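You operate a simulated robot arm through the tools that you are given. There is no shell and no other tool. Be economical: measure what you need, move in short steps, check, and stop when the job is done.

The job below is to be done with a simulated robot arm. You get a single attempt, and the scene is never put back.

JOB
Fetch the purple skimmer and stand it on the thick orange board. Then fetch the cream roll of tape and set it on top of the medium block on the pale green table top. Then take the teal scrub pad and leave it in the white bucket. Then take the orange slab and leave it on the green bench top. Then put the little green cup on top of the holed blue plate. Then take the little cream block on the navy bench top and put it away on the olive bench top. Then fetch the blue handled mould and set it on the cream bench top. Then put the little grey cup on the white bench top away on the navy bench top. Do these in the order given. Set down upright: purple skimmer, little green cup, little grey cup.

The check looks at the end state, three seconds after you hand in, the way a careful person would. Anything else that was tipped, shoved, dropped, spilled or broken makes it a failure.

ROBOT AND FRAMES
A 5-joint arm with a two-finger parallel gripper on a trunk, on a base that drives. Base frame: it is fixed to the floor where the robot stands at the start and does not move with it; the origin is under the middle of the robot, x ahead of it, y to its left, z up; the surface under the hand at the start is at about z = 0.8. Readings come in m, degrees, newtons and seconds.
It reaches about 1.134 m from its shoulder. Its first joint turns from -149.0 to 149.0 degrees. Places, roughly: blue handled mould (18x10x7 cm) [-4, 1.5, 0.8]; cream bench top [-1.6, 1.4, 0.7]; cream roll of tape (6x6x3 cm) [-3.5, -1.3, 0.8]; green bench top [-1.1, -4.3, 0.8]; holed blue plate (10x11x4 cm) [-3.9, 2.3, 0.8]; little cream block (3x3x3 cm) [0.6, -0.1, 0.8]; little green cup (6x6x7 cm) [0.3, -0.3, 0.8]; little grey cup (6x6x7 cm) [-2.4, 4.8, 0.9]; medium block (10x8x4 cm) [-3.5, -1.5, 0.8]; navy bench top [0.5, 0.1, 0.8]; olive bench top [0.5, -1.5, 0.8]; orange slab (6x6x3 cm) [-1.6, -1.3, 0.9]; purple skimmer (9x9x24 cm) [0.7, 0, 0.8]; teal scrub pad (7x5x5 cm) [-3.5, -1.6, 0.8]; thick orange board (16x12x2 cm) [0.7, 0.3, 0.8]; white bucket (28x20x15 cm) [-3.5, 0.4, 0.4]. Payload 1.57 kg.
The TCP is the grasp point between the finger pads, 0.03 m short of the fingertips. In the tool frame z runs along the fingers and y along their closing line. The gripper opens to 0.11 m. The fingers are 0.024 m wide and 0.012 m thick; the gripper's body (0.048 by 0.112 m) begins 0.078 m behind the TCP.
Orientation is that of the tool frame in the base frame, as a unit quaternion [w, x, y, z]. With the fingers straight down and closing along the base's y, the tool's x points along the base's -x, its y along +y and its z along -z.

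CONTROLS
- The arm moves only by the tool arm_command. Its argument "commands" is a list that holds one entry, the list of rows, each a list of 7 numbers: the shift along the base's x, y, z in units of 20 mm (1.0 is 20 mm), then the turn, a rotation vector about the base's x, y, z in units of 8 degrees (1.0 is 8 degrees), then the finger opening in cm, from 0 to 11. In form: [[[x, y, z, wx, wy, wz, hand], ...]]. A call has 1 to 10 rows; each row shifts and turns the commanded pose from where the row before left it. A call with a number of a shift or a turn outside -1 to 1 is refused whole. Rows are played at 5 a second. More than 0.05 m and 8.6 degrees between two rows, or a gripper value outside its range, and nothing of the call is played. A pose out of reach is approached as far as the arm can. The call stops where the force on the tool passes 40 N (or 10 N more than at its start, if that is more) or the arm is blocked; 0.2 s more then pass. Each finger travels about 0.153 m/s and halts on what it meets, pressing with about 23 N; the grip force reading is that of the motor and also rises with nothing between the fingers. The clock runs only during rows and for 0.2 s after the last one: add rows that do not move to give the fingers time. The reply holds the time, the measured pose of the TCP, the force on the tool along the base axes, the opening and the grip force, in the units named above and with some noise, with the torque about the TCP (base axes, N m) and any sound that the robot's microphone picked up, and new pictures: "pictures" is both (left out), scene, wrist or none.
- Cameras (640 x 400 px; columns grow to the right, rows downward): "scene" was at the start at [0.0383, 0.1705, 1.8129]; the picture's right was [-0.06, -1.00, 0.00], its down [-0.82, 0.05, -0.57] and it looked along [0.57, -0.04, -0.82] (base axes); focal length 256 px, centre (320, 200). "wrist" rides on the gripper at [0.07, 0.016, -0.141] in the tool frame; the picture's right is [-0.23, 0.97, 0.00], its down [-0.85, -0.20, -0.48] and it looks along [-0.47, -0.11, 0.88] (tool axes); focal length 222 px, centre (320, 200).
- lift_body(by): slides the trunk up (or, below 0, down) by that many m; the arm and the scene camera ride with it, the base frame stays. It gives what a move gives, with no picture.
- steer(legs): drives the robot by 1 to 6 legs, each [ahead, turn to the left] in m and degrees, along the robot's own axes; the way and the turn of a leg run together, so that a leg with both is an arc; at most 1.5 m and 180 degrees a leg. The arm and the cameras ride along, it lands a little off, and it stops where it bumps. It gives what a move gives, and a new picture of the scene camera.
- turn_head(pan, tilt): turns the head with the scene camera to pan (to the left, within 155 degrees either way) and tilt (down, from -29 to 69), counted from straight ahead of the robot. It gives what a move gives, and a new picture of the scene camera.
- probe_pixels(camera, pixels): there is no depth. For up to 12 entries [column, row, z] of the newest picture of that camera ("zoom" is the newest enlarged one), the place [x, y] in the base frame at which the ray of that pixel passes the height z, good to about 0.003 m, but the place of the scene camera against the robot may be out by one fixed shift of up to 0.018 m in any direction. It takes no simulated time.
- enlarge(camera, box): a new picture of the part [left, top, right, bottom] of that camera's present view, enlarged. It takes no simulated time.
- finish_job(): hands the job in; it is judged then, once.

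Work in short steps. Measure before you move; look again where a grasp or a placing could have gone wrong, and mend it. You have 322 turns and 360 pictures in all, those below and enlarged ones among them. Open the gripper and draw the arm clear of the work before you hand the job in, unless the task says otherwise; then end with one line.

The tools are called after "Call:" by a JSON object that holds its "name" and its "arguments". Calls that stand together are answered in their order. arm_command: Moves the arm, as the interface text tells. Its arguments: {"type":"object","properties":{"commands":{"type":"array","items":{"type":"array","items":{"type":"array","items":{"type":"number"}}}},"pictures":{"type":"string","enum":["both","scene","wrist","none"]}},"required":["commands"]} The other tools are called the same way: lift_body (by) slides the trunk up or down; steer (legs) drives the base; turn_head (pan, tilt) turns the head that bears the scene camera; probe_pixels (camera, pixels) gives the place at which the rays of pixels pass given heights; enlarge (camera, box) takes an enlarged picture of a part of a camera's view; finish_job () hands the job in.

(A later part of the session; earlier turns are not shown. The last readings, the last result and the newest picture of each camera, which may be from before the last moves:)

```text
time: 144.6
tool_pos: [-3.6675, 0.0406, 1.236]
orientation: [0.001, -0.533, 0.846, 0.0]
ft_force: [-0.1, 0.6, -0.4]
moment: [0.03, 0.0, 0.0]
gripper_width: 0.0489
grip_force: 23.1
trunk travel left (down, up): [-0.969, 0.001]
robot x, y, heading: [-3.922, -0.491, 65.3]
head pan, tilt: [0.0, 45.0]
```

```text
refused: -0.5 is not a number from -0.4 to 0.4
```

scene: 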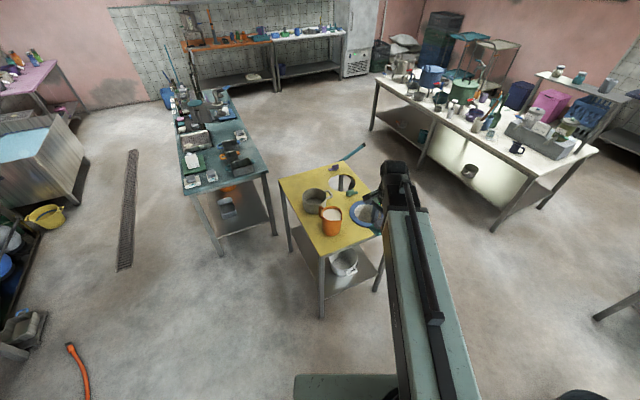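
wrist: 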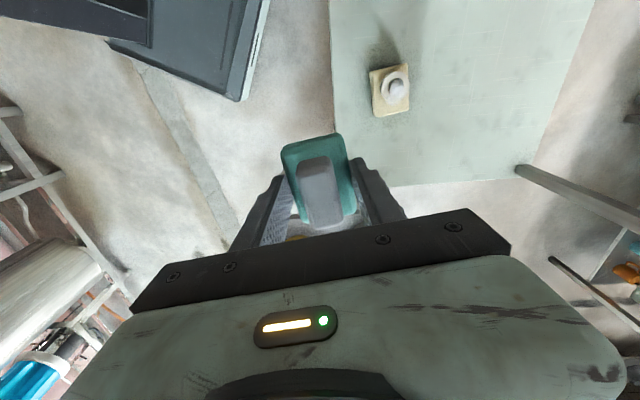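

Call:
{"name": "lift_body", "arguments": {"by": -0.4}}

Call:
{"name": "lift_body", "arguments": {"by": -0.4}}

Call:
{"name": "arm_command", "arguments": {"commands": [[[0, 0, 0, 0, 0, 0, 3]]]}}

```text
time: 148.4
tool_pos: [-3.668, 0.0421, 0.8364]
orientation: [0.002, -0.532, 0.847, 0.001]
ft_force: [0.5, -0.7, -1.2]
moment: [0.01, -0.03, 0.0]
gripper_width: 0.049
grip_force: 23.1
trunk travel left (down, up): [-0.569, 0.401]
robot x, y, heading: [-3.9252, -0.4937, 65.4]
head pan, tilt: [0.0, 45.0]
```

```text
time: 152.2
tool_pos: [-3.6677, 0.0421, 0.4353]
orientation: [0.002, -0.532, 0.847, 0.001]
ft_force: [0.5, 0.3, -0.9]
moment: [-0.01, 0.03, 0.01]
gripper_width: 0.0491
grip_force: 22.9
trunk travel left (down, up): [-0.169, 0.801]
robot x, y, heading: [-3.9243, -0.4892, 65.2]
head pan, tilt: [0.0, 45.0]
```

```text
time: 152.6
tool_pos: [-3.6671, 0.0416, 0.4368]
orientation: [0.001, -0.532, 0.847, 0.001]
ft_force: [0.3, -0.2, -0.7]
moment: [-0.01, -0.01, 0.03]
gripper_width: 0.049
grip_force: 23.2
trunk travel left (down, up): [-0.169, 0.801]
robot x, y, heading: [-3.9247, -0.494, 65.3]
head pan, tilt: [0.0, 45.0]
```

scene: 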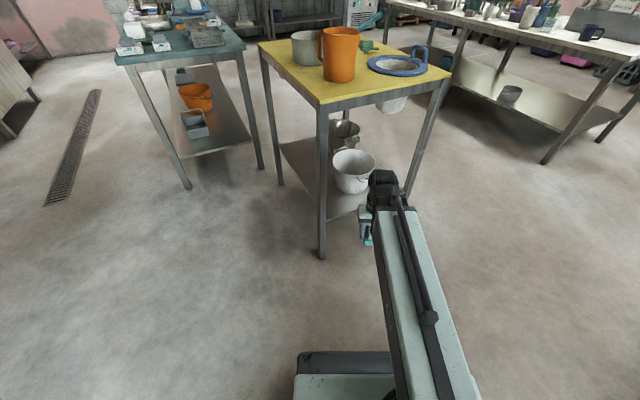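
wrist: 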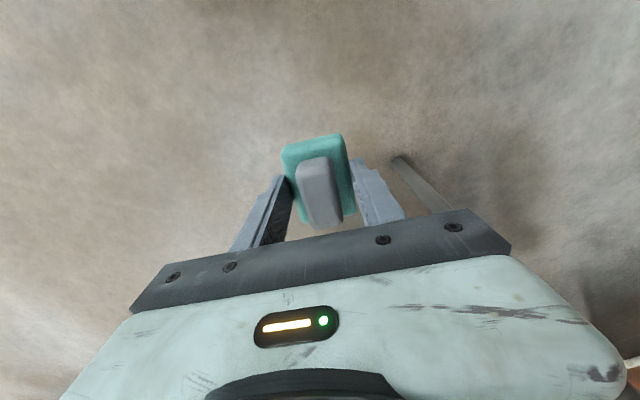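

The view is good: bucket at (353,170). I'll begin tilting the tool outward about its wrist, with two rows first to see how the arm behaves.

Call:
{"name": "arm_command", "arguments": {"commands": [[[0.48, 0.99, 0.09, 0.901, -0.434, 0, 3], [0.48, 0.99, 0.275, 0.901, -0.434, 0, 3], [0, 0, 0, 0, 0, 0, 3]]], "pictures": "none"}}

```text
time: 153.4
tool_pos: [-3.6468, 0.0843, 0.4454]
orientation: [0.119, -0.527, 0.838, 0.076]
ft_force: [0.4, 0.0, -0.8]
moment: [0.03, -0.04, 0.02]
gripper_width: 0.049
grip_force: 23.0
out of reach, approached as far as the arm can: row 2
trunk travel left (down, up): [-0.169, 0.801]
robot x, y, heading: [-3.9282, -0.4905, 65.3]
head pan, tilt: [0.0, 45.0]
```

It works, and the effective wrist length is about 0.21 m. I'll continue the tilt to about 70°.

Call:
{"name": "arm_command", "arguments": {"commands": [[[0.48, 0.99, 0.49, 0.901, -0.434, 0, 3], [0.48, 0.99, 0.68, 0.901, -0.434, 0, 3], [0.48, 0.99, 0.86, 0.901, -0.434, 0, 3], [0.48, 0.99, 1.0, 0.901, -0.434, 0, 3], [0.3, 0.6, 0.78, 0.62, -0.3, 0, 3], [0.3, 0.6, 0.83, 0.62, -0.3, 0, 3], [0.22, 0.45, 0.89, 0.62, -0.3, 0, 3], [0.18, 0.36, 0.93, 0.62, -0.3, 0, 3], [0, 0, 0, 0, 0, 0, 3]]]}}

```text
time: 155.4
tool_pos: [-3.578, 0.2259, 0.5928]
orientation: [0.487, -0.435, 0.693, 0.305]
ft_force: [-0.2, -0.2, -1.3]
moment: [-0.01, 0.05, 0.02]
gripper_width: 0.0492
grip_force: 22.9
out of reach, approached as far as the arm can: row 1, 2, 3, 4, 6, 8
trunk travel left (down, up): [-0.169, 0.801]
robot x, y, heading: [-3.9256, -0.4901, 65.2]
head pan, tilt: [0.0, 45.0]
```

scene: 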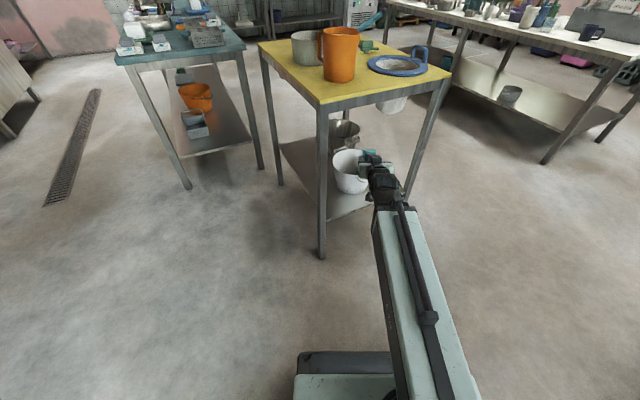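
wrist: 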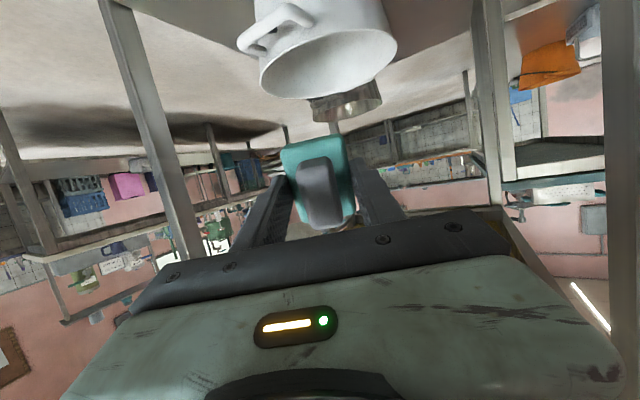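

The tilt is about 70° and the pad is still held. I'll cross-check the bucket rim from both cameras.

Call:
{"name": "enlarge", "arguments": {"camera": "scene", "box": [310, 120, 420, 220]}}

Call:
{"name": "probe_pixels", "arguments": {"camera": "zoom", "pixels": [[248, 170, 0.44], [248, 170, 0.48], [165, 180, 0.44], [165, 180, 0.48]]}}

Call:
{"name": "probe_pixels", "arguments": {"camera": "wrist", "pixels": [[262, 85, 0.44], [262, 85, 0.48], [396, 50, 0.44], [396, 50, 0.48], [330, 66, 0.44], [330, 66, 0.48], [330, 66, 0.4]]}}

```text
4.00 times, centred on (365, 170) of scene
```

zoom: 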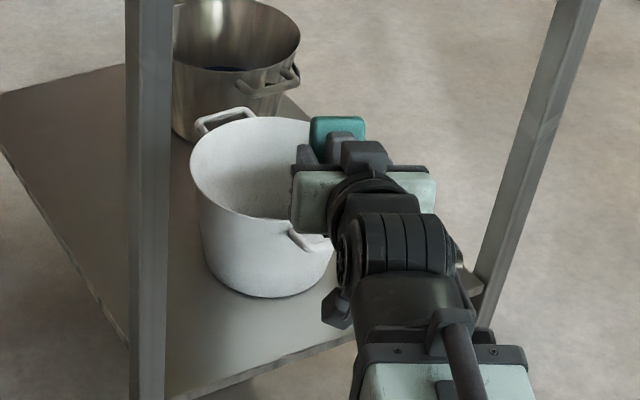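

```text
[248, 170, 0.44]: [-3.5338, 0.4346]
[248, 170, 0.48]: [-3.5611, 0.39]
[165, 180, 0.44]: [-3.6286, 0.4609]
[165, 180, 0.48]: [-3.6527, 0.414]
```

```text
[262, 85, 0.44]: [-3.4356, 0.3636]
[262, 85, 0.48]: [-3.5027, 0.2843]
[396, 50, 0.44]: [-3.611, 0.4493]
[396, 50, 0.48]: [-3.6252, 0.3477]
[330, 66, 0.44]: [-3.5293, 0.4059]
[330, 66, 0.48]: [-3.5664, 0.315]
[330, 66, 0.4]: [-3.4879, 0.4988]
```

Both cameras agree: rim z about 0.44, centred near (-3.527, 0.41). I'll lower 3 cm and extend into position over the bucket.

Call:
{"name": "lift_body", "arguments": {"by": -0.03}}

Call:
{"name": "arm_command", "arguments": {"commands": [[[0.3, 0.97, 0, 0, 0, 0, 3], [0.3, 0.97, 0, 0, 0, 0, 3], [0.3, 0.97, 0, 0, 0, 0, 3], [0.3, 0.97, 0, 0, 0, 0, 3], [0.3, 0.97, 0, 0, 0, 0, 3], [0.3, 0.97, 0, 0, 0, 0, 3], [0.3, 0.97, 0, 0, 0, 0, 3], [0.3, 0.97, 0, 0, 0, 0, 3], [0.2, 0.6, 0, 0, 0, 0, 3]]]}}

Call:
{"name": "enlarge", "arguments": {"camera": "scene", "box": [310, 100, 420, 200]}}

```text
time: 156.2
tool_pos: [-3.5776, 0.2247, 0.5629]
orientation: [0.487, -0.435, 0.693, 0.305]
ft_force: [-0.4, 0.0, -0.9]
moment: [-0.05, 0.02, -0.02]
gripper_width: 0.0492
grip_force: 23.4
trunk travel left (down, up): [-0.139, 0.831]
robot x, y, heading: [-3.9225, -0.4898, 65.1]
head pan, tilt: [0.0, 45.0]
```

```text
time: 158.2
tool_pos: [-3.5252, 0.3946, 0.5622]
orientation: [0.486, -0.436, 0.693, 0.306]
ft_force: [0.2, -0.1, -0.4]
moment: [0.0, 0.03, -0.01]
gripper_width: 0.0489
grip_force: 23.1
trunk travel left (down, up): [-0.139, 0.831]
robot x, y, heading: [-3.9235, -0.4922, 65.2]
head pan, tilt: [0.0, 45.0]
```

scene: 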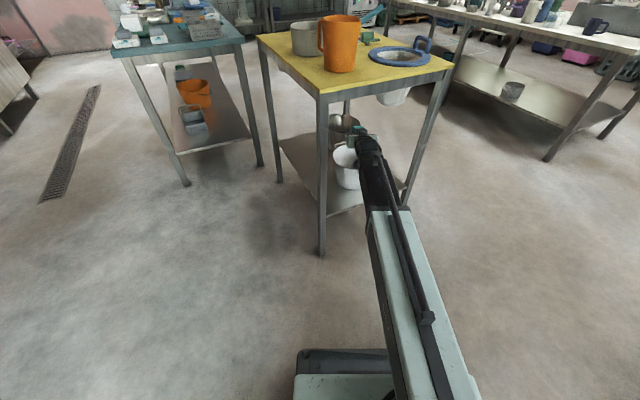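
wrist: 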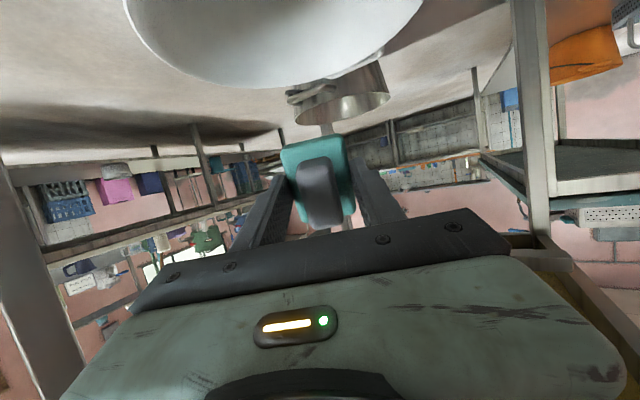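

```text
4.00 times, centred on (365, 150) of scene
```

zoom: 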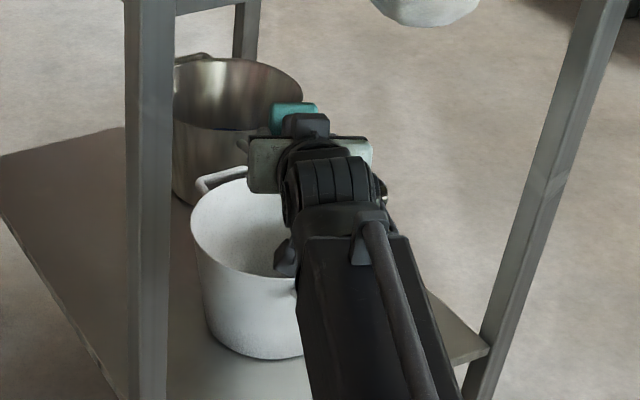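

I'll verify the pad lies over the bucket's inside.

Call:
{"name": "probe_pixels", "arguments": {"camera": "zoom", "pixels": [[192, 218, 0.44], [265, 275, 0.44], [215, 178, 0.44], [293, 112, 0.55], [293, 135, 0.53]]}}

Call:
{"name": "probe_pixels", "arguments": {"camera": "wrist", "pixels": [[290, 86, 0.44], [130, 10, 0.44], [420, 10, 0.44], [200, 67, 0.44], [370, 60, 0.44]]}}

```text
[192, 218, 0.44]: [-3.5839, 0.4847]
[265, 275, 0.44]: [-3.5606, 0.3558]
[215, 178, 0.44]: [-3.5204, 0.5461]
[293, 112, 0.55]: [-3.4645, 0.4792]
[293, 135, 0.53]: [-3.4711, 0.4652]
```

```text
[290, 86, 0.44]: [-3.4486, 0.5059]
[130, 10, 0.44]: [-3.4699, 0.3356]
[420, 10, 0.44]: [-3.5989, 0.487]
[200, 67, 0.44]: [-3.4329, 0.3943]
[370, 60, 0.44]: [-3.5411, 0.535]
```

Rim circle is centred at (-3.516,0.44) with r 0.095, and the pad centre is near (-3.517,0.412). I'll extend 2 cm more, lower 3 cm and release.

Call:
{"name": "arm_command", "arguments": {"commands": [[[0.4, 0.9, 0, 0, 0, 0, 3]]], "pictures": "none"}}

Call:
{"name": "lift_body", "arguments": {"by": -0.03}}

Call:
{"name": "arm_command", "arguments": {"commands": [[[0, 0, 0, 0, 0, 0, 5.5], [0, 0, 0, 0, 0, 0, 7], [0, 0, 0, 0, 0, 0, 7], [0, 0, 0, 0, 0, 0, 7]]]}}

```text
time: 158.6
tool_pos: [-3.5166, 0.4106, 0.562]
orientation: [0.487, -0.436, 0.693, 0.305]
ft_force: [-0.8, 0.1, -0.4]
moment: [-0.02, -0.02, -0.01]
gripper_width: 0.0491
grip_force: 22.7
trunk travel left (down, up): [-0.139, 0.831]
robot x, y, heading: [-3.9237, -0.4925, 65.1]
head pan, tilt: [0.0, 45.0]
```

```text
time: 159.3
tool_pos: [-3.5167, 0.4114, 0.533]
orientation: [0.487, -0.436, 0.693, 0.305]
ft_force: [0.0, -0.4, -0.8]
moment: [-0.04, -0.01, 0.0]
gripper_width: 0.0493
grip_force: 22.9
trunk travel left (down, up): [-0.109, 0.861]
robot x, y, heading: [-3.9308, -0.4901, 65.0]
head pan, tilt: [0.0, 45.0]
```

```text
time: 160.3
tool_pos: [-3.5186, 0.4111, 0.5329]
orientation: [0.486, -0.436, 0.693, 0.306]
ft_force: [0.1, -0.2, -0.3]
moment: [0.0, -0.02, 0.0]
gripper_width: 0.0698
grip_force: 0.1
trunk travel left (down, up): [-0.109, 0.861]
robot x, y, heading: [-3.9239, -0.4908, 65.1]
head pan, tilt: [0.0, 45.0]
```

scene: 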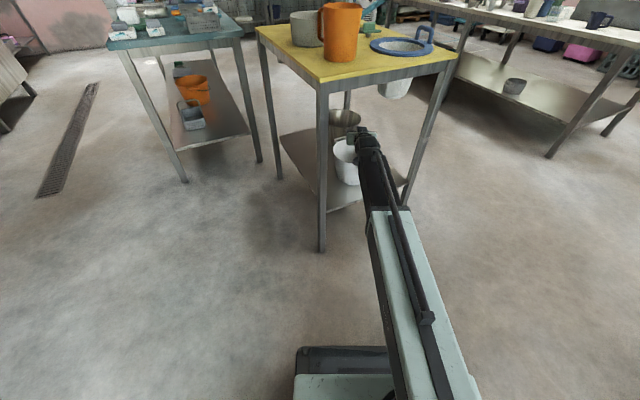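
wrist: 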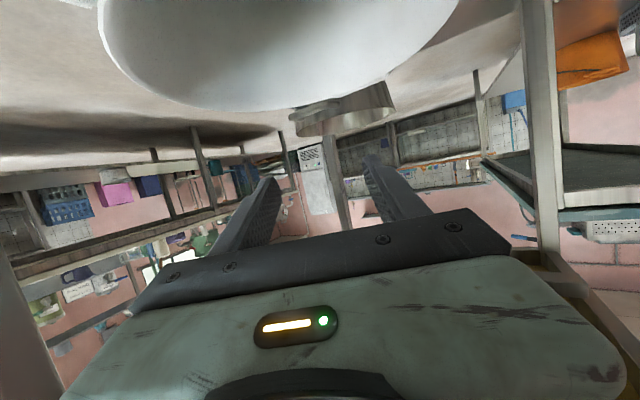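

Released. I'll raise 3 cm and retract along the same line.

Call:
{"name": "lift_body", "arguments": {"by": 0.03}}

Call:
{"name": "arm_command", "arguments": {"commands": [[[-0.4, -0.9, 0, 0, 0, 0, 7], [-0.4, -0.9, 0, 0, 0, 0, 7], [-0.4, -0.9, 0, 0, 0, 0, 7], [-0.4, -0.9, 0, 0, 0, 0, 7], [-0.4, -0.9, 0, 0, 0, 0, 7], [-0.4, -0.9, 0, 0, 0, 0, 7], [-0.4, -0.9, 0, 0, 0, 0, 7], [-0.4, -0.9, 0, 0, 0, 0, 7], [-0.4, -0.9, 0, 0, 0, 0, 7]]], "pictures": "scene"}}

Call:
{"name": "enlarge", "arguments": {"camera": "scene", "box": [310, 120, 400, 210]}}

```text
time: 161.1
tool_pos: [-3.5166, 0.4114, 0.5634]
orientation: [0.487, -0.435, 0.693, 0.305]
ft_force: [0.1, 0.0, 0.6]
moment: [0.03, -0.04, 0.03]
gripper_width: 0.07
grip_force: 0.1
trunk travel left (down, up): [-0.139, 0.831]
robot x, y, heading: [-3.9245, -0.4905, 65.0]
head pan, tilt: [0.0, 45.0]
```

```text
time: 163.1
tool_pos: [-3.5888, 0.2465, 0.5631]
orientation: [0.486, -0.435, 0.694, 0.305]
ft_force: [0.5, -0.3, 0.0]
moment: [-0.02, -0.02, -0.01]
gripper_width: 0.0698
grip_force: 0.0
trunk travel left (down, up): [-0.139, 0.831]
robot x, y, heading: [-3.9252, -0.4916, 65.1]
head pan, tilt: [0.0, 45.0]
```

scene: 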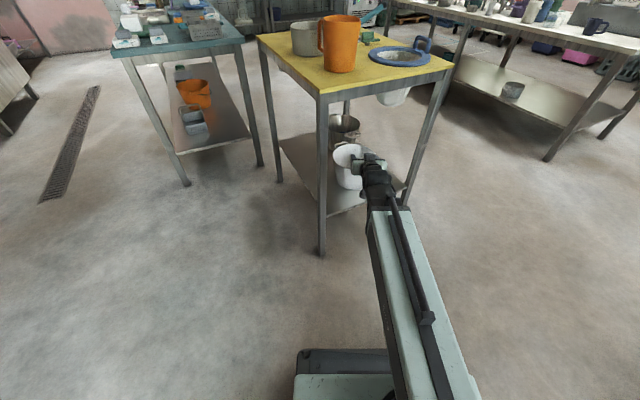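

```text
4.44 times, centred on (355, 165) of scene
```

zoom: 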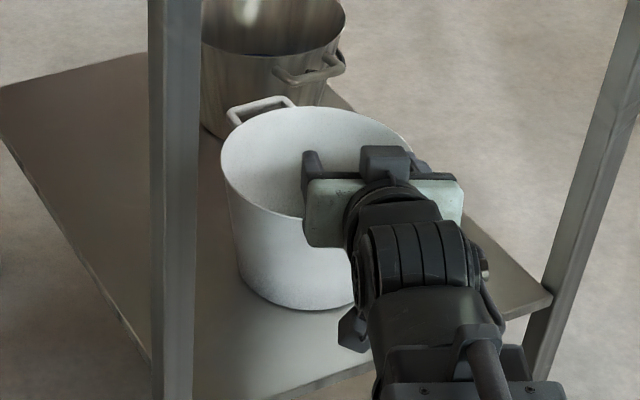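

The pad is inside the bucket, out of sight behind the wall; I'll confirm once the arm is away. Reversing the tilt.

Call:
{"name": "arm_command", "arguments": {"commands": [[[-0.18, -0.36, -0.93, -0.62, 0.3, 0, 7], [-0.22, -0.45, -0.89, -0.62, 0.3, 0, 7], [-0.3, -0.6, -0.83, -0.62, 0.3, 0, 7], [-0.3, -0.6, -0.78, -0.62, 0.3, 0, 7], [-0.48, -0.99, -1.0, -0.901, 0.434, 0, 7], [-0.48, -0.99, -0.86, -0.901, 0.434, 0, 7], [-0.48, -0.99, -0.68, -0.901, 0.434, 0, 7], [-0.48, -0.99, -0.49, -0.901, 0.434, 0, 7], [-0.48, -0.99, -0.275, -0.901, 0.434, 0, 7], [-0.48, -0.99, -0.09, -0.901, 0.434, 0, 7]]], "pictures": "none"}}

Call:
{"name": "arm_command", "arguments": {"commands": [[[0, 0, 0, 0, 0, 0, 9]]], "pictures": "scene"}}

Call:
{"name": "enlarge", "arguments": {"camera": "scene", "box": [310, 120, 400, 210]}}

```text
time: 165.3
tool_pos: [-3.6666, 0.0888, 0.4059]
orientation: [-0.001, -0.532, 0.847, 0.0]
ft_force: [-0.1, -0.2, 0.2]
moment: [0.04, -0.01, 0.01]
gripper_width: 0.07
grip_force: 0.2
out of reach, approached as far as the arm can: row 1, 3, 5, 7, 10
trunk travel left (down, up): [-0.139, 0.831]
robot x, y, heading: [-3.9264, -0.4916, 65.2]
head pan, tilt: [0.0, 45.0]
```

```text
time: 165.7
tool_pos: [-3.6666, 0.0897, 0.4064]
orientation: [0.0, -0.532, 0.846, 0.0]
ft_force: [0.3, 0.8, -0.7]
moment: [-0.02, 0.04, -0.02]
gripper_width: 0.0899
grip_force: 0.1
trunk travel left (down, up): [-0.139, 0.831]
robot x, y, heading: [-3.9251, -0.494, 65.4]
head pan, tilt: [0.0, 45.0]
```

scene: 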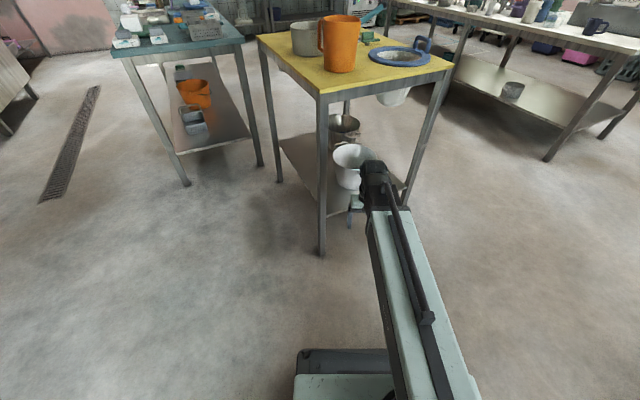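

```text
4.44 times, centred on (355, 165) of scene
```

zoom: 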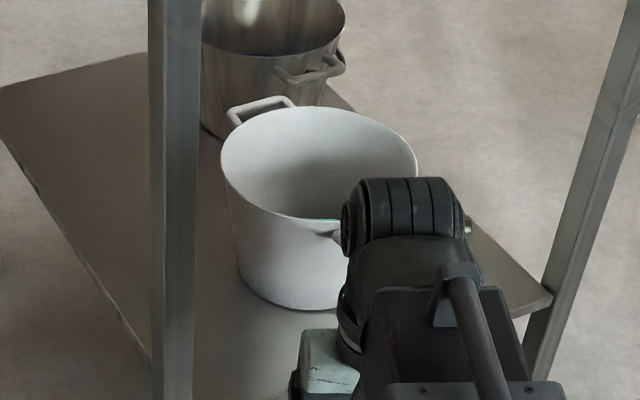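

The pad's teal shows inside the bucket at (315,215). I'll raise the trunk and drive back to the corridor for the slab.

Call:
{"name": "lift_body", "arguments": {"by": 0.4}}

Call:
{"name": "lift_body", "arguments": {"by": 0.4}}

Call:
{"name": "turn_head", "arguments": {"pan": -40, "tilt": 40}}

Call:
{"name": "steer", "arguments": {"legs": [[0, -35], [0.55, 0], [0, -27], [1.1, 0]]}}

```text
time: 169.5
tool_pos: [-3.6677, 0.0915, 0.806]
orientation: [0.0, -0.532, 0.847, 0.0]
ft_force: [-0.1, 0.4, 0.4]
moment: [-0.01, -0.02, -0.02]
gripper_width: 0.0902
grip_force: 0.0
trunk travel left (down, up): [-0.539, 0.431]
robot x, y, heading: [-3.9253, -0.4927, 65.1]
head pan, tilt: [0.0, 45.0]
```

```text
time: 173.3
tool_pos: [-3.6666, 0.089, 1.2063]
orientation: [-0.001, -0.532, 0.847, 0.0]
ft_force: [0.7, 0.2, 0.4]
moment: [0.0, 0.0, 0.0]
gripper_width: 0.0901
grip_force: 0.0
trunk travel left (down, up): [-0.939, 0.031]
robot x, y, heading: [-3.9262, -0.4942, 65.3]
head pan, tilt: [0.0, 45.0]
```

```text
time: 174.4
tool_pos: [-3.6677, 0.0902, 1.2063]
orientation: [-0.001, -0.532, 0.847, 0.0]
ft_force: [0.0, 0.0, 0.3]
moment: [-0.04, -0.01, 0.0]
gripper_width: 0.0904
grip_force: 0.1
trunk travel left (down, up): [-0.939, 0.031]
robot x, y, heading: [-3.9228, -0.4938, 65.4]
head pan, tilt: [-40.0, 40.0]
```

scene: 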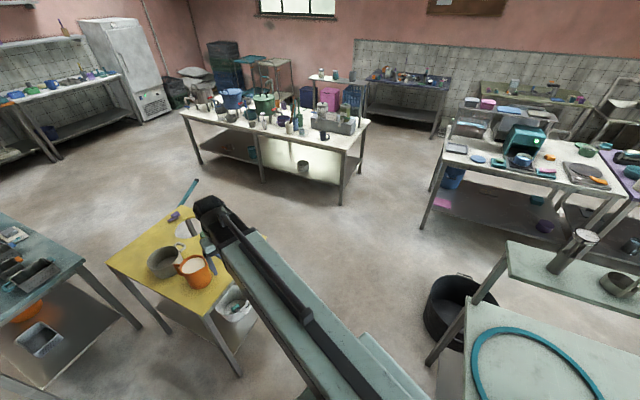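

```text
time: 185.7
tool_pos: [-1.7402, -0.1572, 1.2053]
orientation: [0.0, -0.009, 1.0, 0.0]
ft_force: [0.3, -0.2, -0.5]
moment: [0.04, -0.02, 0.01]
gripper_width: 0.0901
grip_force: 0.0
trunk travel left (down, up): [-0.939, 0.031]
robot x, y, heading: [-2.3757, -0.1831, 2.0]
head pan, tilt: [-40.0, 40.0]
```

scene: 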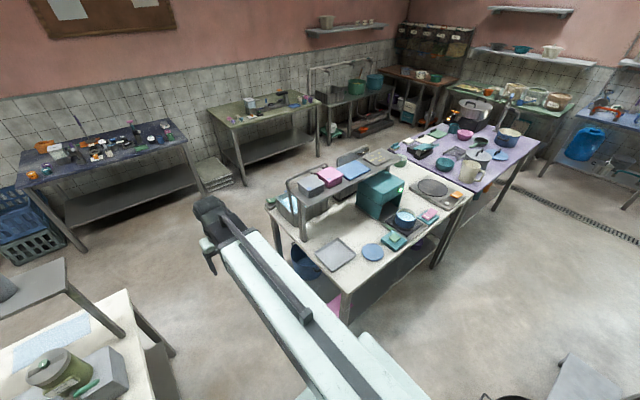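

The bucket held a teal pad in the first view. Now I'll enlarge the island to find the orange slab.

Call:
{"name": "enlarge", "arguments": {"camera": "scene", "box": [260, 120, 500, 300]}}

Call:
{"name": "probe_pixels", "arguments": {"camera": "scene", "pixels": [[457, 195, 0.9], [457, 195, 0.85], [345, 287, 0.8], [472, 200, 0.8], [290, 183, 1.1], [404, 160, 1.1], [305, 193, 1.1], [435, 268, 0]]}}

```text
2.22 times, centred on (380, 210) of scene
```

zoom: 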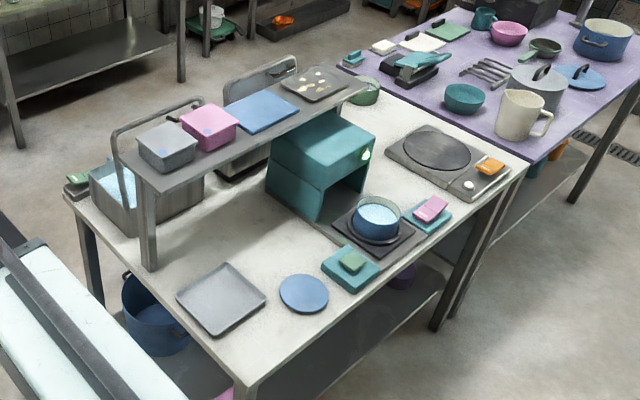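

```text
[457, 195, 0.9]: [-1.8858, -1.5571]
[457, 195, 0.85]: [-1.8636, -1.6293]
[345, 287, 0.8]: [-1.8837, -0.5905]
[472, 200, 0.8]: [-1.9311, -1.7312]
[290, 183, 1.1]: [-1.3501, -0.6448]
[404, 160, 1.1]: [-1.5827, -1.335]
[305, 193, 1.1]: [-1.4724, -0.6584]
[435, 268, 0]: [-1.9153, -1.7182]
```

The orange piece on the scale at (-1.87,-1.6) doesn't match the given place (-1.6,-1.3). I'll go round to the +x side of the island and look.

Call:
{"name": "steer", "arguments": {"legs": [[1.5, 0], [0.28, 0], [0, -92], [0.6, 0]]}}

Call:
{"name": "turn_head", "arguments": {"pan": -75, "tilt": 45}}

Call:
{"name": "enlarge", "arguments": {"camera": "scene", "box": [170, 100, 490, 300]}}

```text
time: 201.6
tool_pos: [-0.616, -1.3615, 1.2054]
orientation: [0.0, 0.72, 0.694, -0.001]
ft_force: [-0.6, -0.2, -1.4]
moment: [0.05, 0.01, -0.02]
gripper_width: 0.0899
grip_force: 0.2
trunk travel left (down, up): [-0.939, 0.031]
robot x, y, heading: [-0.6171, -0.7277, -91.1]
head pan, tilt: [-40.0, 40.0]
```

scene: 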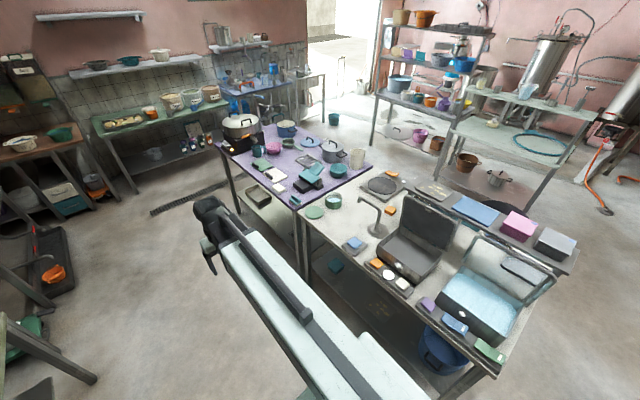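

```text
time: 202.6
tool_pos: [-0.6155, -1.3616, 1.2055]
orientation: [0.0, 0.72, 0.694, 0.0]
ft_force: [0.1, 0.0, 0.2]
moment: [0.01, -0.01, -0.03]
gripper_width: 0.0899
grip_force: 0.1
trunk travel left (down, up): [-0.939, 0.031]
robot x, y, heading: [-0.612, -0.7208, -91.1]
head pan, tilt: [-75.0, 45.0]
```

scene: 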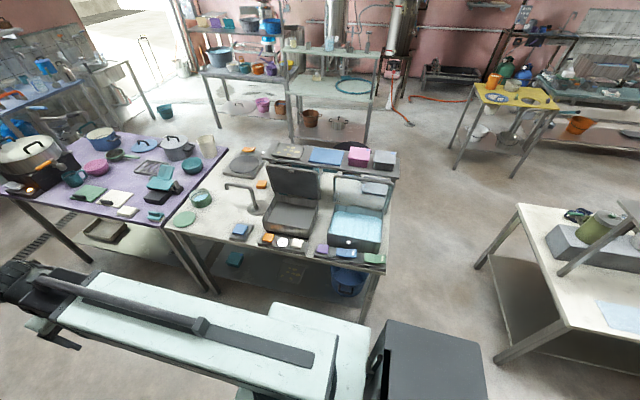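

```text
2.00 times, centred on (330, 200) of scene
```

zoom: 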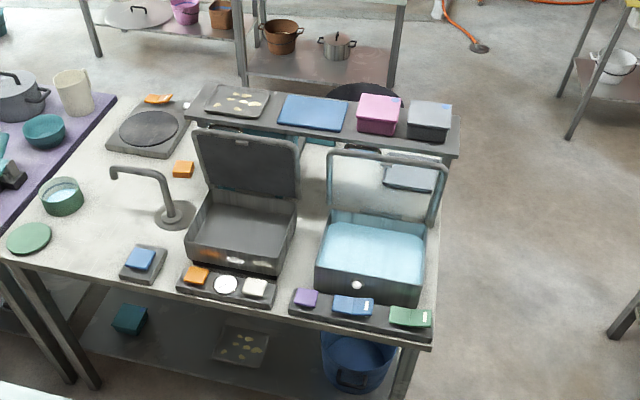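

A lone orange block sits at zoom (183,168) and another orange piece is on a button strip at (197,275). I'll probe both.

Call:
{"name": "probe_pixels", "arguments": {"camera": "zoom", "pixels": [[183, 166, 0.83], [183, 166, 0.9], [197, 273, 0.85], [197, 273, 0.9], [15, 260, 0.8], [430, 340, 0.8], [120, 100, 0.8], [460, 148, 1.08]]}}

Call:
{"name": "enlarge", "arguments": {"camera": "scene", "box": [210, 150, 350, 260]}}

```text
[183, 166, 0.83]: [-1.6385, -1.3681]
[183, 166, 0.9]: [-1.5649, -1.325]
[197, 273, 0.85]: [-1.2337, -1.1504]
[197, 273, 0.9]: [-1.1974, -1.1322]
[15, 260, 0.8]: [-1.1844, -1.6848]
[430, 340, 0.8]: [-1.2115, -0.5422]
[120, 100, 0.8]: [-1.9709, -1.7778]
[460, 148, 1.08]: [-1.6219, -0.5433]
```

```text
3.64 times, centred on (280, 205) of scene
```

zoom: 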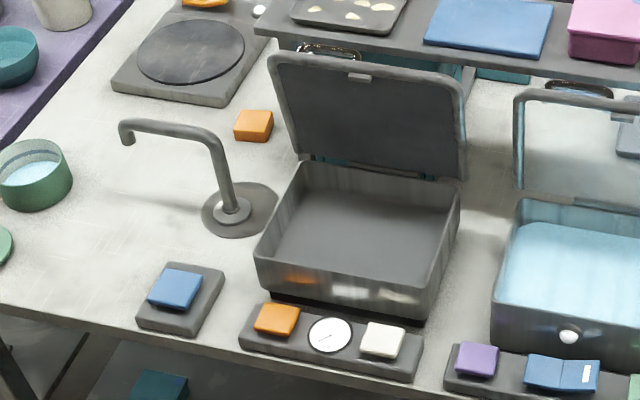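

The slab is at zoom (254,122), about (-1.60,-1.33), between a faucet and an open lid. I'll measure those obstacles.

Call:
{"name": "probe_pixels", "arguments": {"camera": "zoom", "pixels": [[232, 214, 0.86], [215, 140, 1.0], [215, 140, 1.05], [215, 140, 1.1], [125, 140, 1.0], [303, 160, 0.95], [275, 62, 1.1], [275, 62, 1.15], [462, 85, 1.15], [254, 32, 1.08], [254, 120, 0.88], [420, 305, 0.86]]}}

```text
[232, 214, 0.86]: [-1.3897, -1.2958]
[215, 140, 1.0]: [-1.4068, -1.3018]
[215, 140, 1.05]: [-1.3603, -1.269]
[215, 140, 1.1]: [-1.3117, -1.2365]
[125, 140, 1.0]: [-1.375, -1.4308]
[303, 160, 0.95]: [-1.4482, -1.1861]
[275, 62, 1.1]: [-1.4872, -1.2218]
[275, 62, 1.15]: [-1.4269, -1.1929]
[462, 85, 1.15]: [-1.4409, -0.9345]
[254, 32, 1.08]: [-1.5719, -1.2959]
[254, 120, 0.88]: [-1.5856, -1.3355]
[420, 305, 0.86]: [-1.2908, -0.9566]
```

The faucet (top about 1.03 m) would foul the boom from this side, so I'll approach from the far side, entering from the south. First leg: down the aisle past the purple table.

Call:
{"name": "turn_head", "arguments": {"pan": 0, "tilt": 35}}

Call:
{"name": "steer", "arguments": {"legs": [[1.3, 0], [1.2, 0]]}}

```text
time: 204.1
tool_pos: [-0.6161, -1.3601, 1.2062]
orientation: [0.0, 0.719, 0.695, 0.0]
ft_force: [-0.4, -0.4, -0.6]
moment: [0.02, -0.02, -0.01]
gripper_width: 0.0903
grip_force: 0.2
trunk travel left (down, up): [-0.939, 0.031]
robot x, y, heading: [-0.6114, -0.7235, -91.0]
head pan, tilt: [0.0, 35.0]
```

scene: 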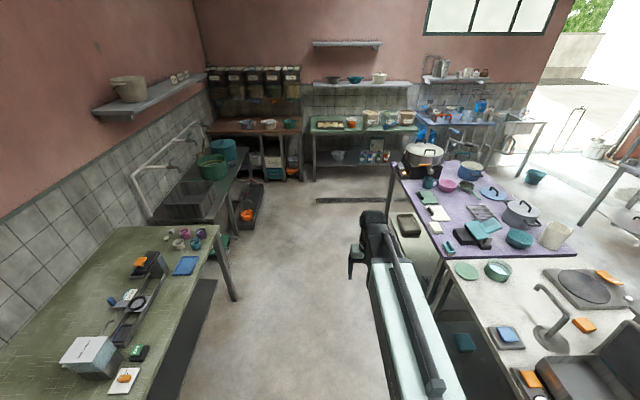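

```text
time: 216.2
tool_pos: [-0.6898, -3.8525, 1.2056]
orientation: [0.0, 0.721, 0.692, 0.0]
ft_force: [-0.1, 0.0, -0.7]
moment: [0.03, -0.04, 0.0]
gripper_width: 0.0899
grip_force: 0.1
trunk travel left (down, up): [-0.939, 0.031]
robot x, y, heading: [-0.6835, -3.2153, -91.5]
head pan, tilt: [0.0, 35.0]
```

scene: 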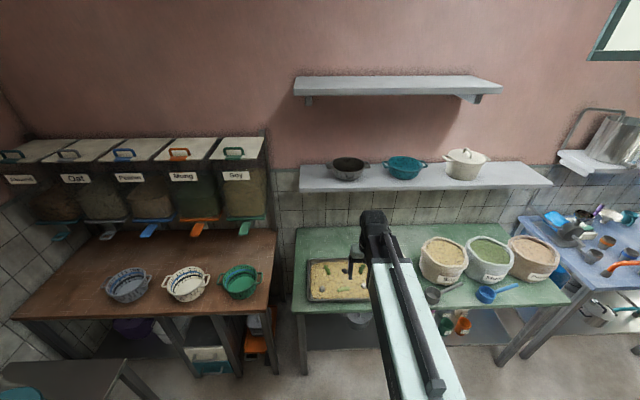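

This view shows the green bench and I'll record its free space now.

Call:
{"name": "enlarge", "arguments": {"camera": "scene", "box": [270, 200, 590, 340]}}

Call:
{"name": "probe_pixels", "arguments": {"camera": "scene", "pixels": [[297, 230, 0.8], [293, 311, 0.8], [570, 302, 0.8], [310, 265, 0.82], [310, 300, 0.82], [370, 297, 0.82], [430, 300, 0.8], [420, 285, 0.8], [365, 185, 1.1], [300, 375, 0]]}}

```text
2.00 times, centred on (430, 270) of scene
```

zoom: 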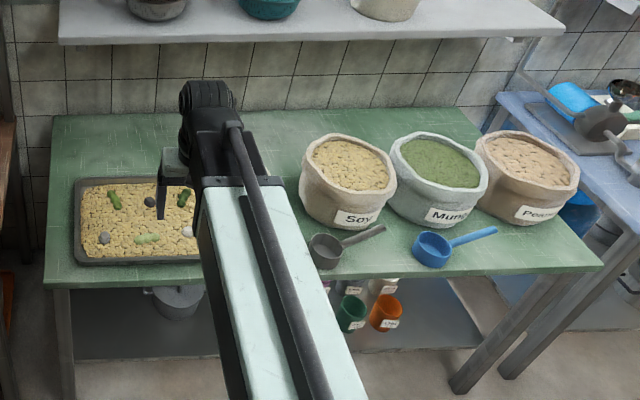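

```text
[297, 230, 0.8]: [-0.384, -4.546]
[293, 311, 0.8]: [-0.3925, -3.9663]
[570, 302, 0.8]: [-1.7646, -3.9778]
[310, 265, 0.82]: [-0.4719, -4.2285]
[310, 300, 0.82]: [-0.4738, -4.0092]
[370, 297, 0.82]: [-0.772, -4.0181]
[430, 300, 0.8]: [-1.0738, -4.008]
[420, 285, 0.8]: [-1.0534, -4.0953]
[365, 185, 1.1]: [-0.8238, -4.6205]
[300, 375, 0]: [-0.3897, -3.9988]
```

Green bench: x -0.39 to -1.76, y -3.97 to -4.55. There's free room between the tray and the first sack, and behind. Now I'll drive west along y about -3.44, then north.

Call:
{"name": "lift_body", "arguments": {"by": 0.03}}

Call:
{"name": "steer", "arguments": {"legs": [[0.22, 0], [0, -88], [1.45, 0], [0.2, 0]]}}

```text
time: 217.0
tool_pos: [-0.6886, -3.8532, 1.2358]
orientation: [0.0, 0.722, 0.692, 0.0]
ft_force: [0.4, 0.0, -0.2]
moment: [-0.02, 0.0, -0.01]
gripper_width: 0.0901
grip_force: 0.1
trunk travel left (down, up): [-0.969, 0.001]
robot x, y, heading: [-0.6827, -3.2177, -91.6]
head pan, tilt: [0.0, 35.0]
```

```text
time: 230.4
tool_pos: [-2.9697, -3.4576, 1.2361]
orientation: [0.0, 1.0, -0.01, 0.0]
ft_force: [0.1, 0.4, -1.1]
moment: [0.04, -0.03, -0.03]
gripper_width: 0.0899
grip_force: 0.1
trunk travel left (down, up): [-0.969, 0.001]
robot x, y, heading: [-2.3329, -3.447, 179.9]
head pan, tilt: [0.0, 35.0]
```

scene: 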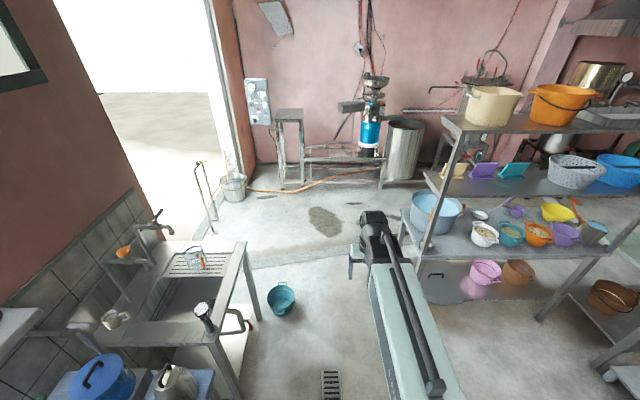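

I'll turn right and go north between the purple table and the rack.

Call:
{"name": "steer", "arguments": {"legs": [[0, -88], [1.0, 0], [0.72, 0]]}}

Call:
{"name": "turn_head", "arguments": {"pan": -65, "tilt": 45}}

Call:
{"name": "enlarge", "arguments": {"camera": "scene", "box": [160, 100, 480, 300]}}

```text
time: 242.8
tool_pos: [-2.3644, -1.1117, 1.2347]
orientation: [0.0, -0.7, 0.714, 0.0]
ft_force: [0.0, 0.1, 0.6]
moment: [-0.01, 0.01, 0.01]
gripper_width: 0.0901
grip_force: 0.1
trunk travel left (down, up): [-0.969, 0.001]
robot x, y, heading: [-2.357, -1.7503, 89.8]
head pan, tilt: [0.0, 35.0]
```

scene: 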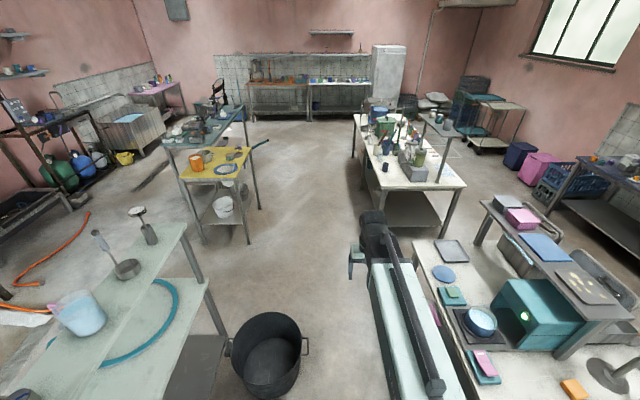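

```text
time: 244.1
tool_pos: [-2.3638, -1.1131, 1.2358]
orientation: [0.0, -0.701, 0.713, 0.0]
ft_force: [0.2, 0.1, 0.2]
moment: [0.01, 0.0, 0.0]
gripper_width: 0.0902
grip_force: 0.1
trunk travel left (down, up): [-0.969, 0.001]
robot x, y, heading: [-2.3563, -1.7501, 89.7]
head pan, tilt: [-65.0, 45.0]
```

scene: 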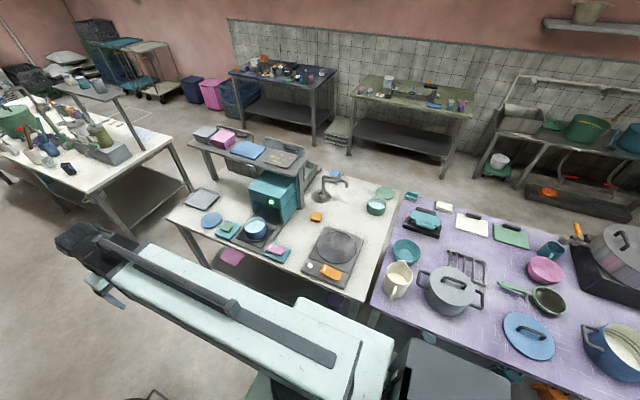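

```text
2.00 times, centred on (320, 200) of scene
```

zoom: 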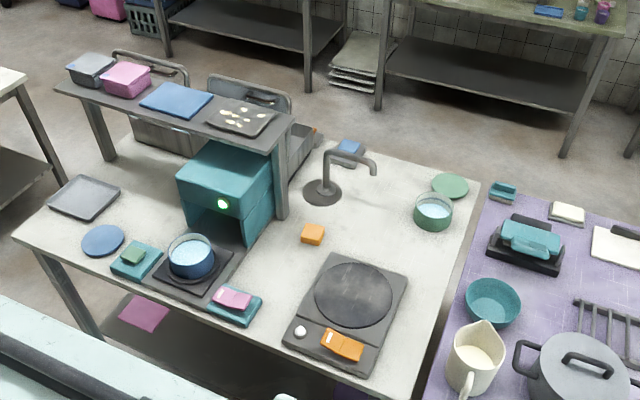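

The slab is at zoom (312,232) with open access from this side. I'll probe its place and the obstacles.

Call:
{"name": "probe_pixels", "arguments": {"camera": "zoom", "pixels": [[312, 230, 0.83], [312, 230, 0.88], [281, 218, 0.82], [281, 218, 0.86], [325, 195, 0.82], [270, 150, 1.2], [350, 290, 0.85], [245, 245, 0.82], [402, 390, 0.82], [375, 165, 1.0], [16, 240, 0.82]]}}

```text
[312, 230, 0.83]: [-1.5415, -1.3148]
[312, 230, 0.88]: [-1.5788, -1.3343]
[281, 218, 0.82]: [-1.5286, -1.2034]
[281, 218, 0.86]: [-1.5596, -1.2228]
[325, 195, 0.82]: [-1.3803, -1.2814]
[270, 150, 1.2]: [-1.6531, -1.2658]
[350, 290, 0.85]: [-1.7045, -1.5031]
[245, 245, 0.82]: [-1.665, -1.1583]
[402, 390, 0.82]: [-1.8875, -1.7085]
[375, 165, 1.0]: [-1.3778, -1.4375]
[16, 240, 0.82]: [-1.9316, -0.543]
```

Combining both views, the slab top is near z 0.90 at about (-1.58,-1.334). A shelf post stands at (-1.555,-1.24), so I'll approach at a bearing of about 6°, closing along x. I'll retract, move north 0.33 m and turn.

Call:
{"name": "arm_command", "arguments": {"commands": [[[0, -0.9, 0, 0, 0, 0, 9], [0, -0.9, 0, 0, 0, 0, 9], [0, -0.7, 0, 0, 0, 0, 9]]], "pictures": "none"}}

Call:
{"name": "steer", "arguments": {"legs": [[0.33, 0], [0, -84]]}}

Call:
{"name": "turn_head", "arguments": {"pan": 0, "tilt": 50}}

Call:
{"name": "arm_command", "arguments": {"commands": [[[0, 0, 0, 0, 0, 0, 9]]], "pictures": "wrist"}}

```text
time: 244.9
tool_pos: [-2.3632, -1.1647, 1.2357]
orientation: [0.0, -0.701, 0.714, 0.0]
ft_force: [-0.4, 0.2, -0.2]
moment: [-0.01, 0.01, 0.0]
gripper_width: 0.0901
grip_force: 0.0
trunk travel left (down, up): [-0.969, 0.001]
robot x, y, heading: [-2.3571, -1.7519, 90.0]
head pan, tilt: [-65.0, 45.0]
```

```text
time: 250.7
tool_pos: [-1.7711, -1.3284, 1.2361]
orientation: [0.0, -0.049, 0.999, 0.0]
ft_force: [-0.2, 0.0, 0.6]
moment: [0.02, 0.01, 0.02]
gripper_width: 0.0899
grip_force: 0.1
trunk travel left (down, up): [-0.969, 0.001]
robot x, y, heading: [-2.3539, -1.4069, 6.5]
head pan, tilt: [-65.0, 45.0]
```

scene: 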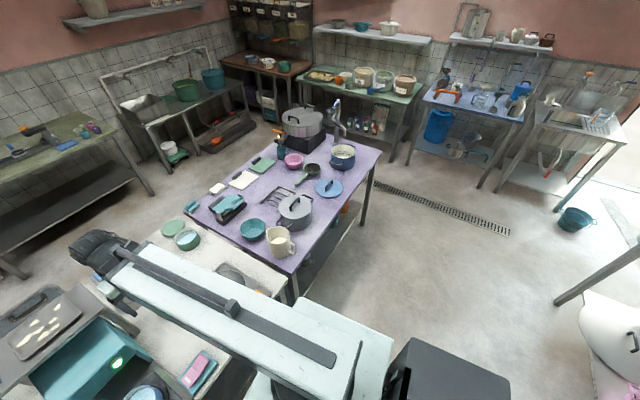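

```text
time: 252.1
tool_pos: [-1.7725, -1.3287, 1.2354]
orientation: [0.0, -0.049, 0.999, 0.0]
ft_force: [-0.7, 0.5, 0.1]
moment: [0.01, 0.0, 0.03]
gripper_width: 0.0899
grip_force: 0.1
trunk travel left (down, up): [-0.969, 0.001]
robot x, y, heading: [-2.3579, -1.4027, 6.3]
head pan, tilt: [0.0, 50.0]
```

scene: 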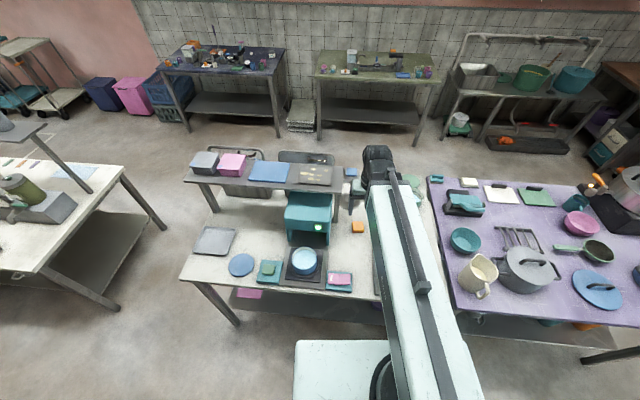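

```text
time: 252.4
tool_pos: [-1.7717, -1.3288, 1.2346]
orientation: [0.0, -0.049, 0.999, 0.0]
ft_force: [-0.3, -0.9, -0.6]
moment: [-0.03, 0.01, 0.01]
gripper_width: 0.0899
grip_force: 0.0
trunk travel left (down, up): [-0.969, 0.001]
robot x, y, heading: [-2.356, -1.4025, 6.8]
head pan, tilt: [0.0, 50.0]
```

wrist: 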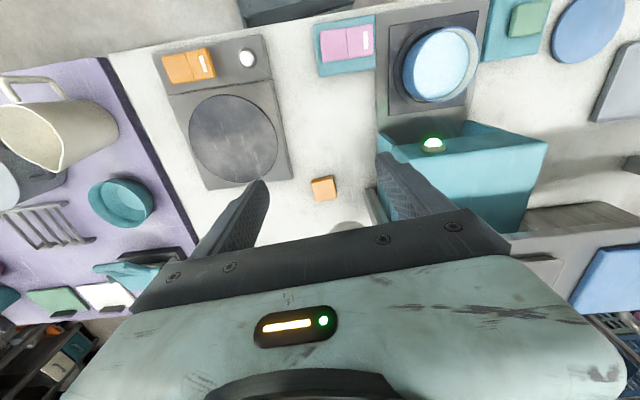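

I'll probe the slab and the post in the wrist view.

Call:
{"name": "probe_pixels", "arguments": {"camera": "wrist", "pixels": [[323, 187, 0.89], [323, 187, 0.86], [374, 205, 0.9], [374, 205, 1.1]]}}

Call:
{"name": "enlarge", "arguments": {"camera": "wrist", "box": [270, 120, 450, 240]}}

```text
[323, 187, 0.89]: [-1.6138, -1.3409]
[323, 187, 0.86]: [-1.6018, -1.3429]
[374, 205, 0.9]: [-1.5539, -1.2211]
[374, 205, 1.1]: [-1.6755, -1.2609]
```

```text
3.33 times, centred on (360, 180) of wrist
```

zoom: 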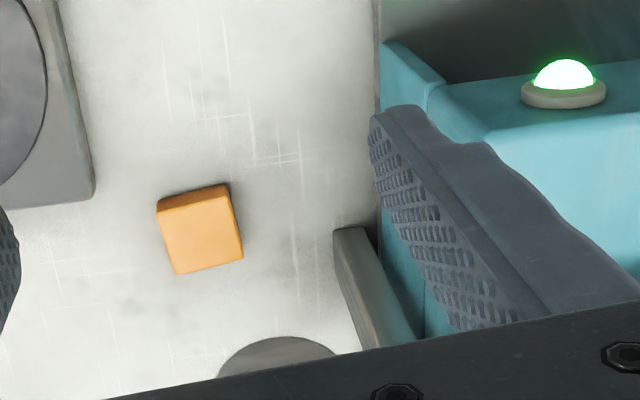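

I'll rotate the tool +90° here first, then extend over the slab.

Call:
{"name": "arm_command", "arguments": {"commands": [[[0, -0.1, 0, 0, 0, 1, 8], [0, -0.1, 0, 0, 0, 1, 8], [0, -0.1, 0, 0, 0, 1, 8], [0, -0.1, 0, 0, 0, 1, 8], [0, -0.1, 0, 0, 0, 1, 8], [0, -0.1, 0, 0, 0, 1, 8], [0, 0, 0, 0, 0, 1, 8], [0, 0, 0, 0, 0, 1, 8], [0, 0, 0, 0, 0, 1, 8], [0, 0, 0, 0, 0, 1, 8]]], "pictures": "none"}}

Call:
{"name": "arm_command", "arguments": {"commands": [[[1, 0, 0, 0, 0, 0.6, 8], [1, 0, 0, 0, 0, 0, 8], [1, 0, 0, 0, 0, 0, 8], [1, 0, 0, 0, 0, 0, 8], [1, 0, 0, 0, 0, 0, 8], [1, 0, 0, 0, 0, 0, 8], [1, 0, 0, 0, 0, 0, 8], [1, 0, 0, 0, 0, 0, 8], [0.3, 0, 0, 0, 0, 0, 8]]]}}

```text
time: 254.7
tool_pos: [-1.7734, -1.3397, 1.2365]
orientation: [0.0, -0.68, 0.733, 0.0]
ft_force: [0.2, 0.7, 0.4]
moment: [-0.04, 0.04, 0.0]
gripper_width: 0.08
grip_force: 0.0
trunk travel left (down, up): [-0.969, 0.001]
robot x, y, heading: [-2.3538, -1.4063, 6.5]
head pan, tilt: [0.0, 50.0]
```

```text
time: 256.6
tool_pos: [-1.6063, -1.3401, 1.2353]
orientation: [0.0, 0.71, -0.704, 0.001]
ft_force: [0.3, -0.5, -0.1]
moment: [0.0, -0.02, 0.03]
gripper_width: 0.0802
grip_force: 0.0
trunk travel left (down, up): [-0.969, 0.001]
robot x, y, heading: [-2.3561, -1.4042, 6.5]
head pan, tilt: [0.0, 50.0]
```

scene: 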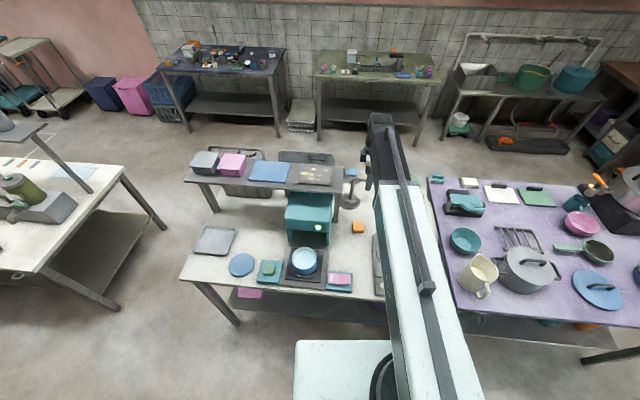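
wrist: 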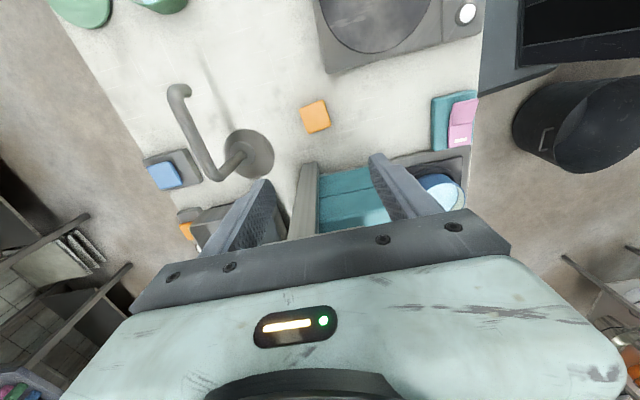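

Call:
{"name": "enlarge", "arguments": {"camera": "wrist", "box": [220, 80, 400, 200]}}

Call:
{"name": "probe_pixels", "arguments": {"camera": "wrist", "pixels": [[315, 115, 0.89], [315, 115, 0.86], [250, 155, 0.86], [250, 155, 0.82], [303, 165, 1.1], [303, 165, 1.2]]}}

```text
3.33 times, centred on (310, 140) of wrist
```

zoom: 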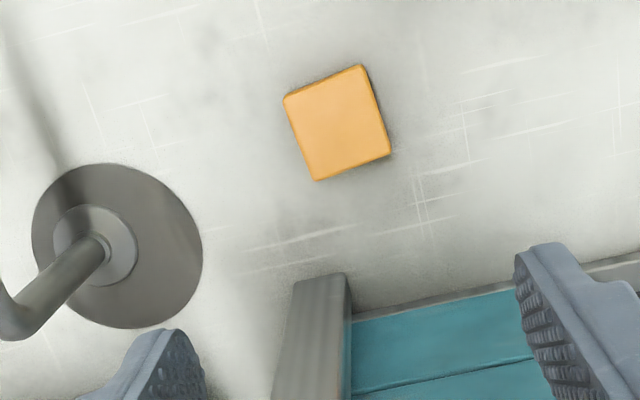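

```text
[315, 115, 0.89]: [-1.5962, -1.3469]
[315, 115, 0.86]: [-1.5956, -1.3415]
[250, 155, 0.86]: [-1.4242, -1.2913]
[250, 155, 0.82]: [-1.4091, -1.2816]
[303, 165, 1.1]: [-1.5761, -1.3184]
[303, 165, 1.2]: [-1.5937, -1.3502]
```

Call:
{"name": "probe_pixels", "arguments": {"camera": "zoom", "pixels": [[285, 97, 0.87], [361, 66, 0.87], [389, 153, 0.87], [316, 180, 0.87], [300, 280, 1.15], [345, 278, 1.15]]}}

```text
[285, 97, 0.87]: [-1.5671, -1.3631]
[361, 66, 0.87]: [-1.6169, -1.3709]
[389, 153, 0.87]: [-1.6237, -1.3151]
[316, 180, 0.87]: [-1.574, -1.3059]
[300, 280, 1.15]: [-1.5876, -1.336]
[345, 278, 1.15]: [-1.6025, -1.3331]
```

The slab centre is (-1.595,-1.339), its edges are at 8.9°, and it's nearly under the TCP. Before descending I'll check the shelf end against the boom in the scene view.

Call:
{"name": "enlarge", "arguments": {"camera": "scene", "box": [280, 100, 440, 240]}}

```text
2.86 times, centred on (360, 170) of scene
```

zoom: 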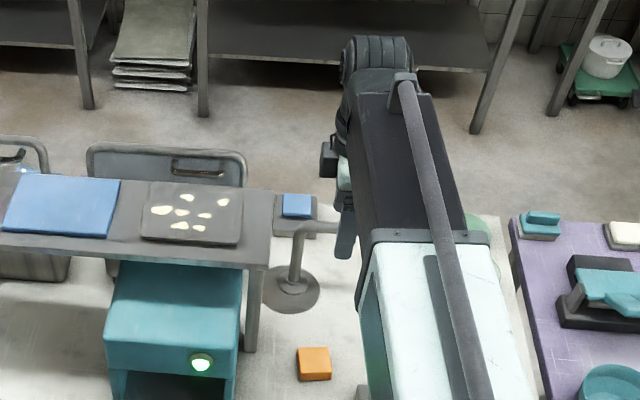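

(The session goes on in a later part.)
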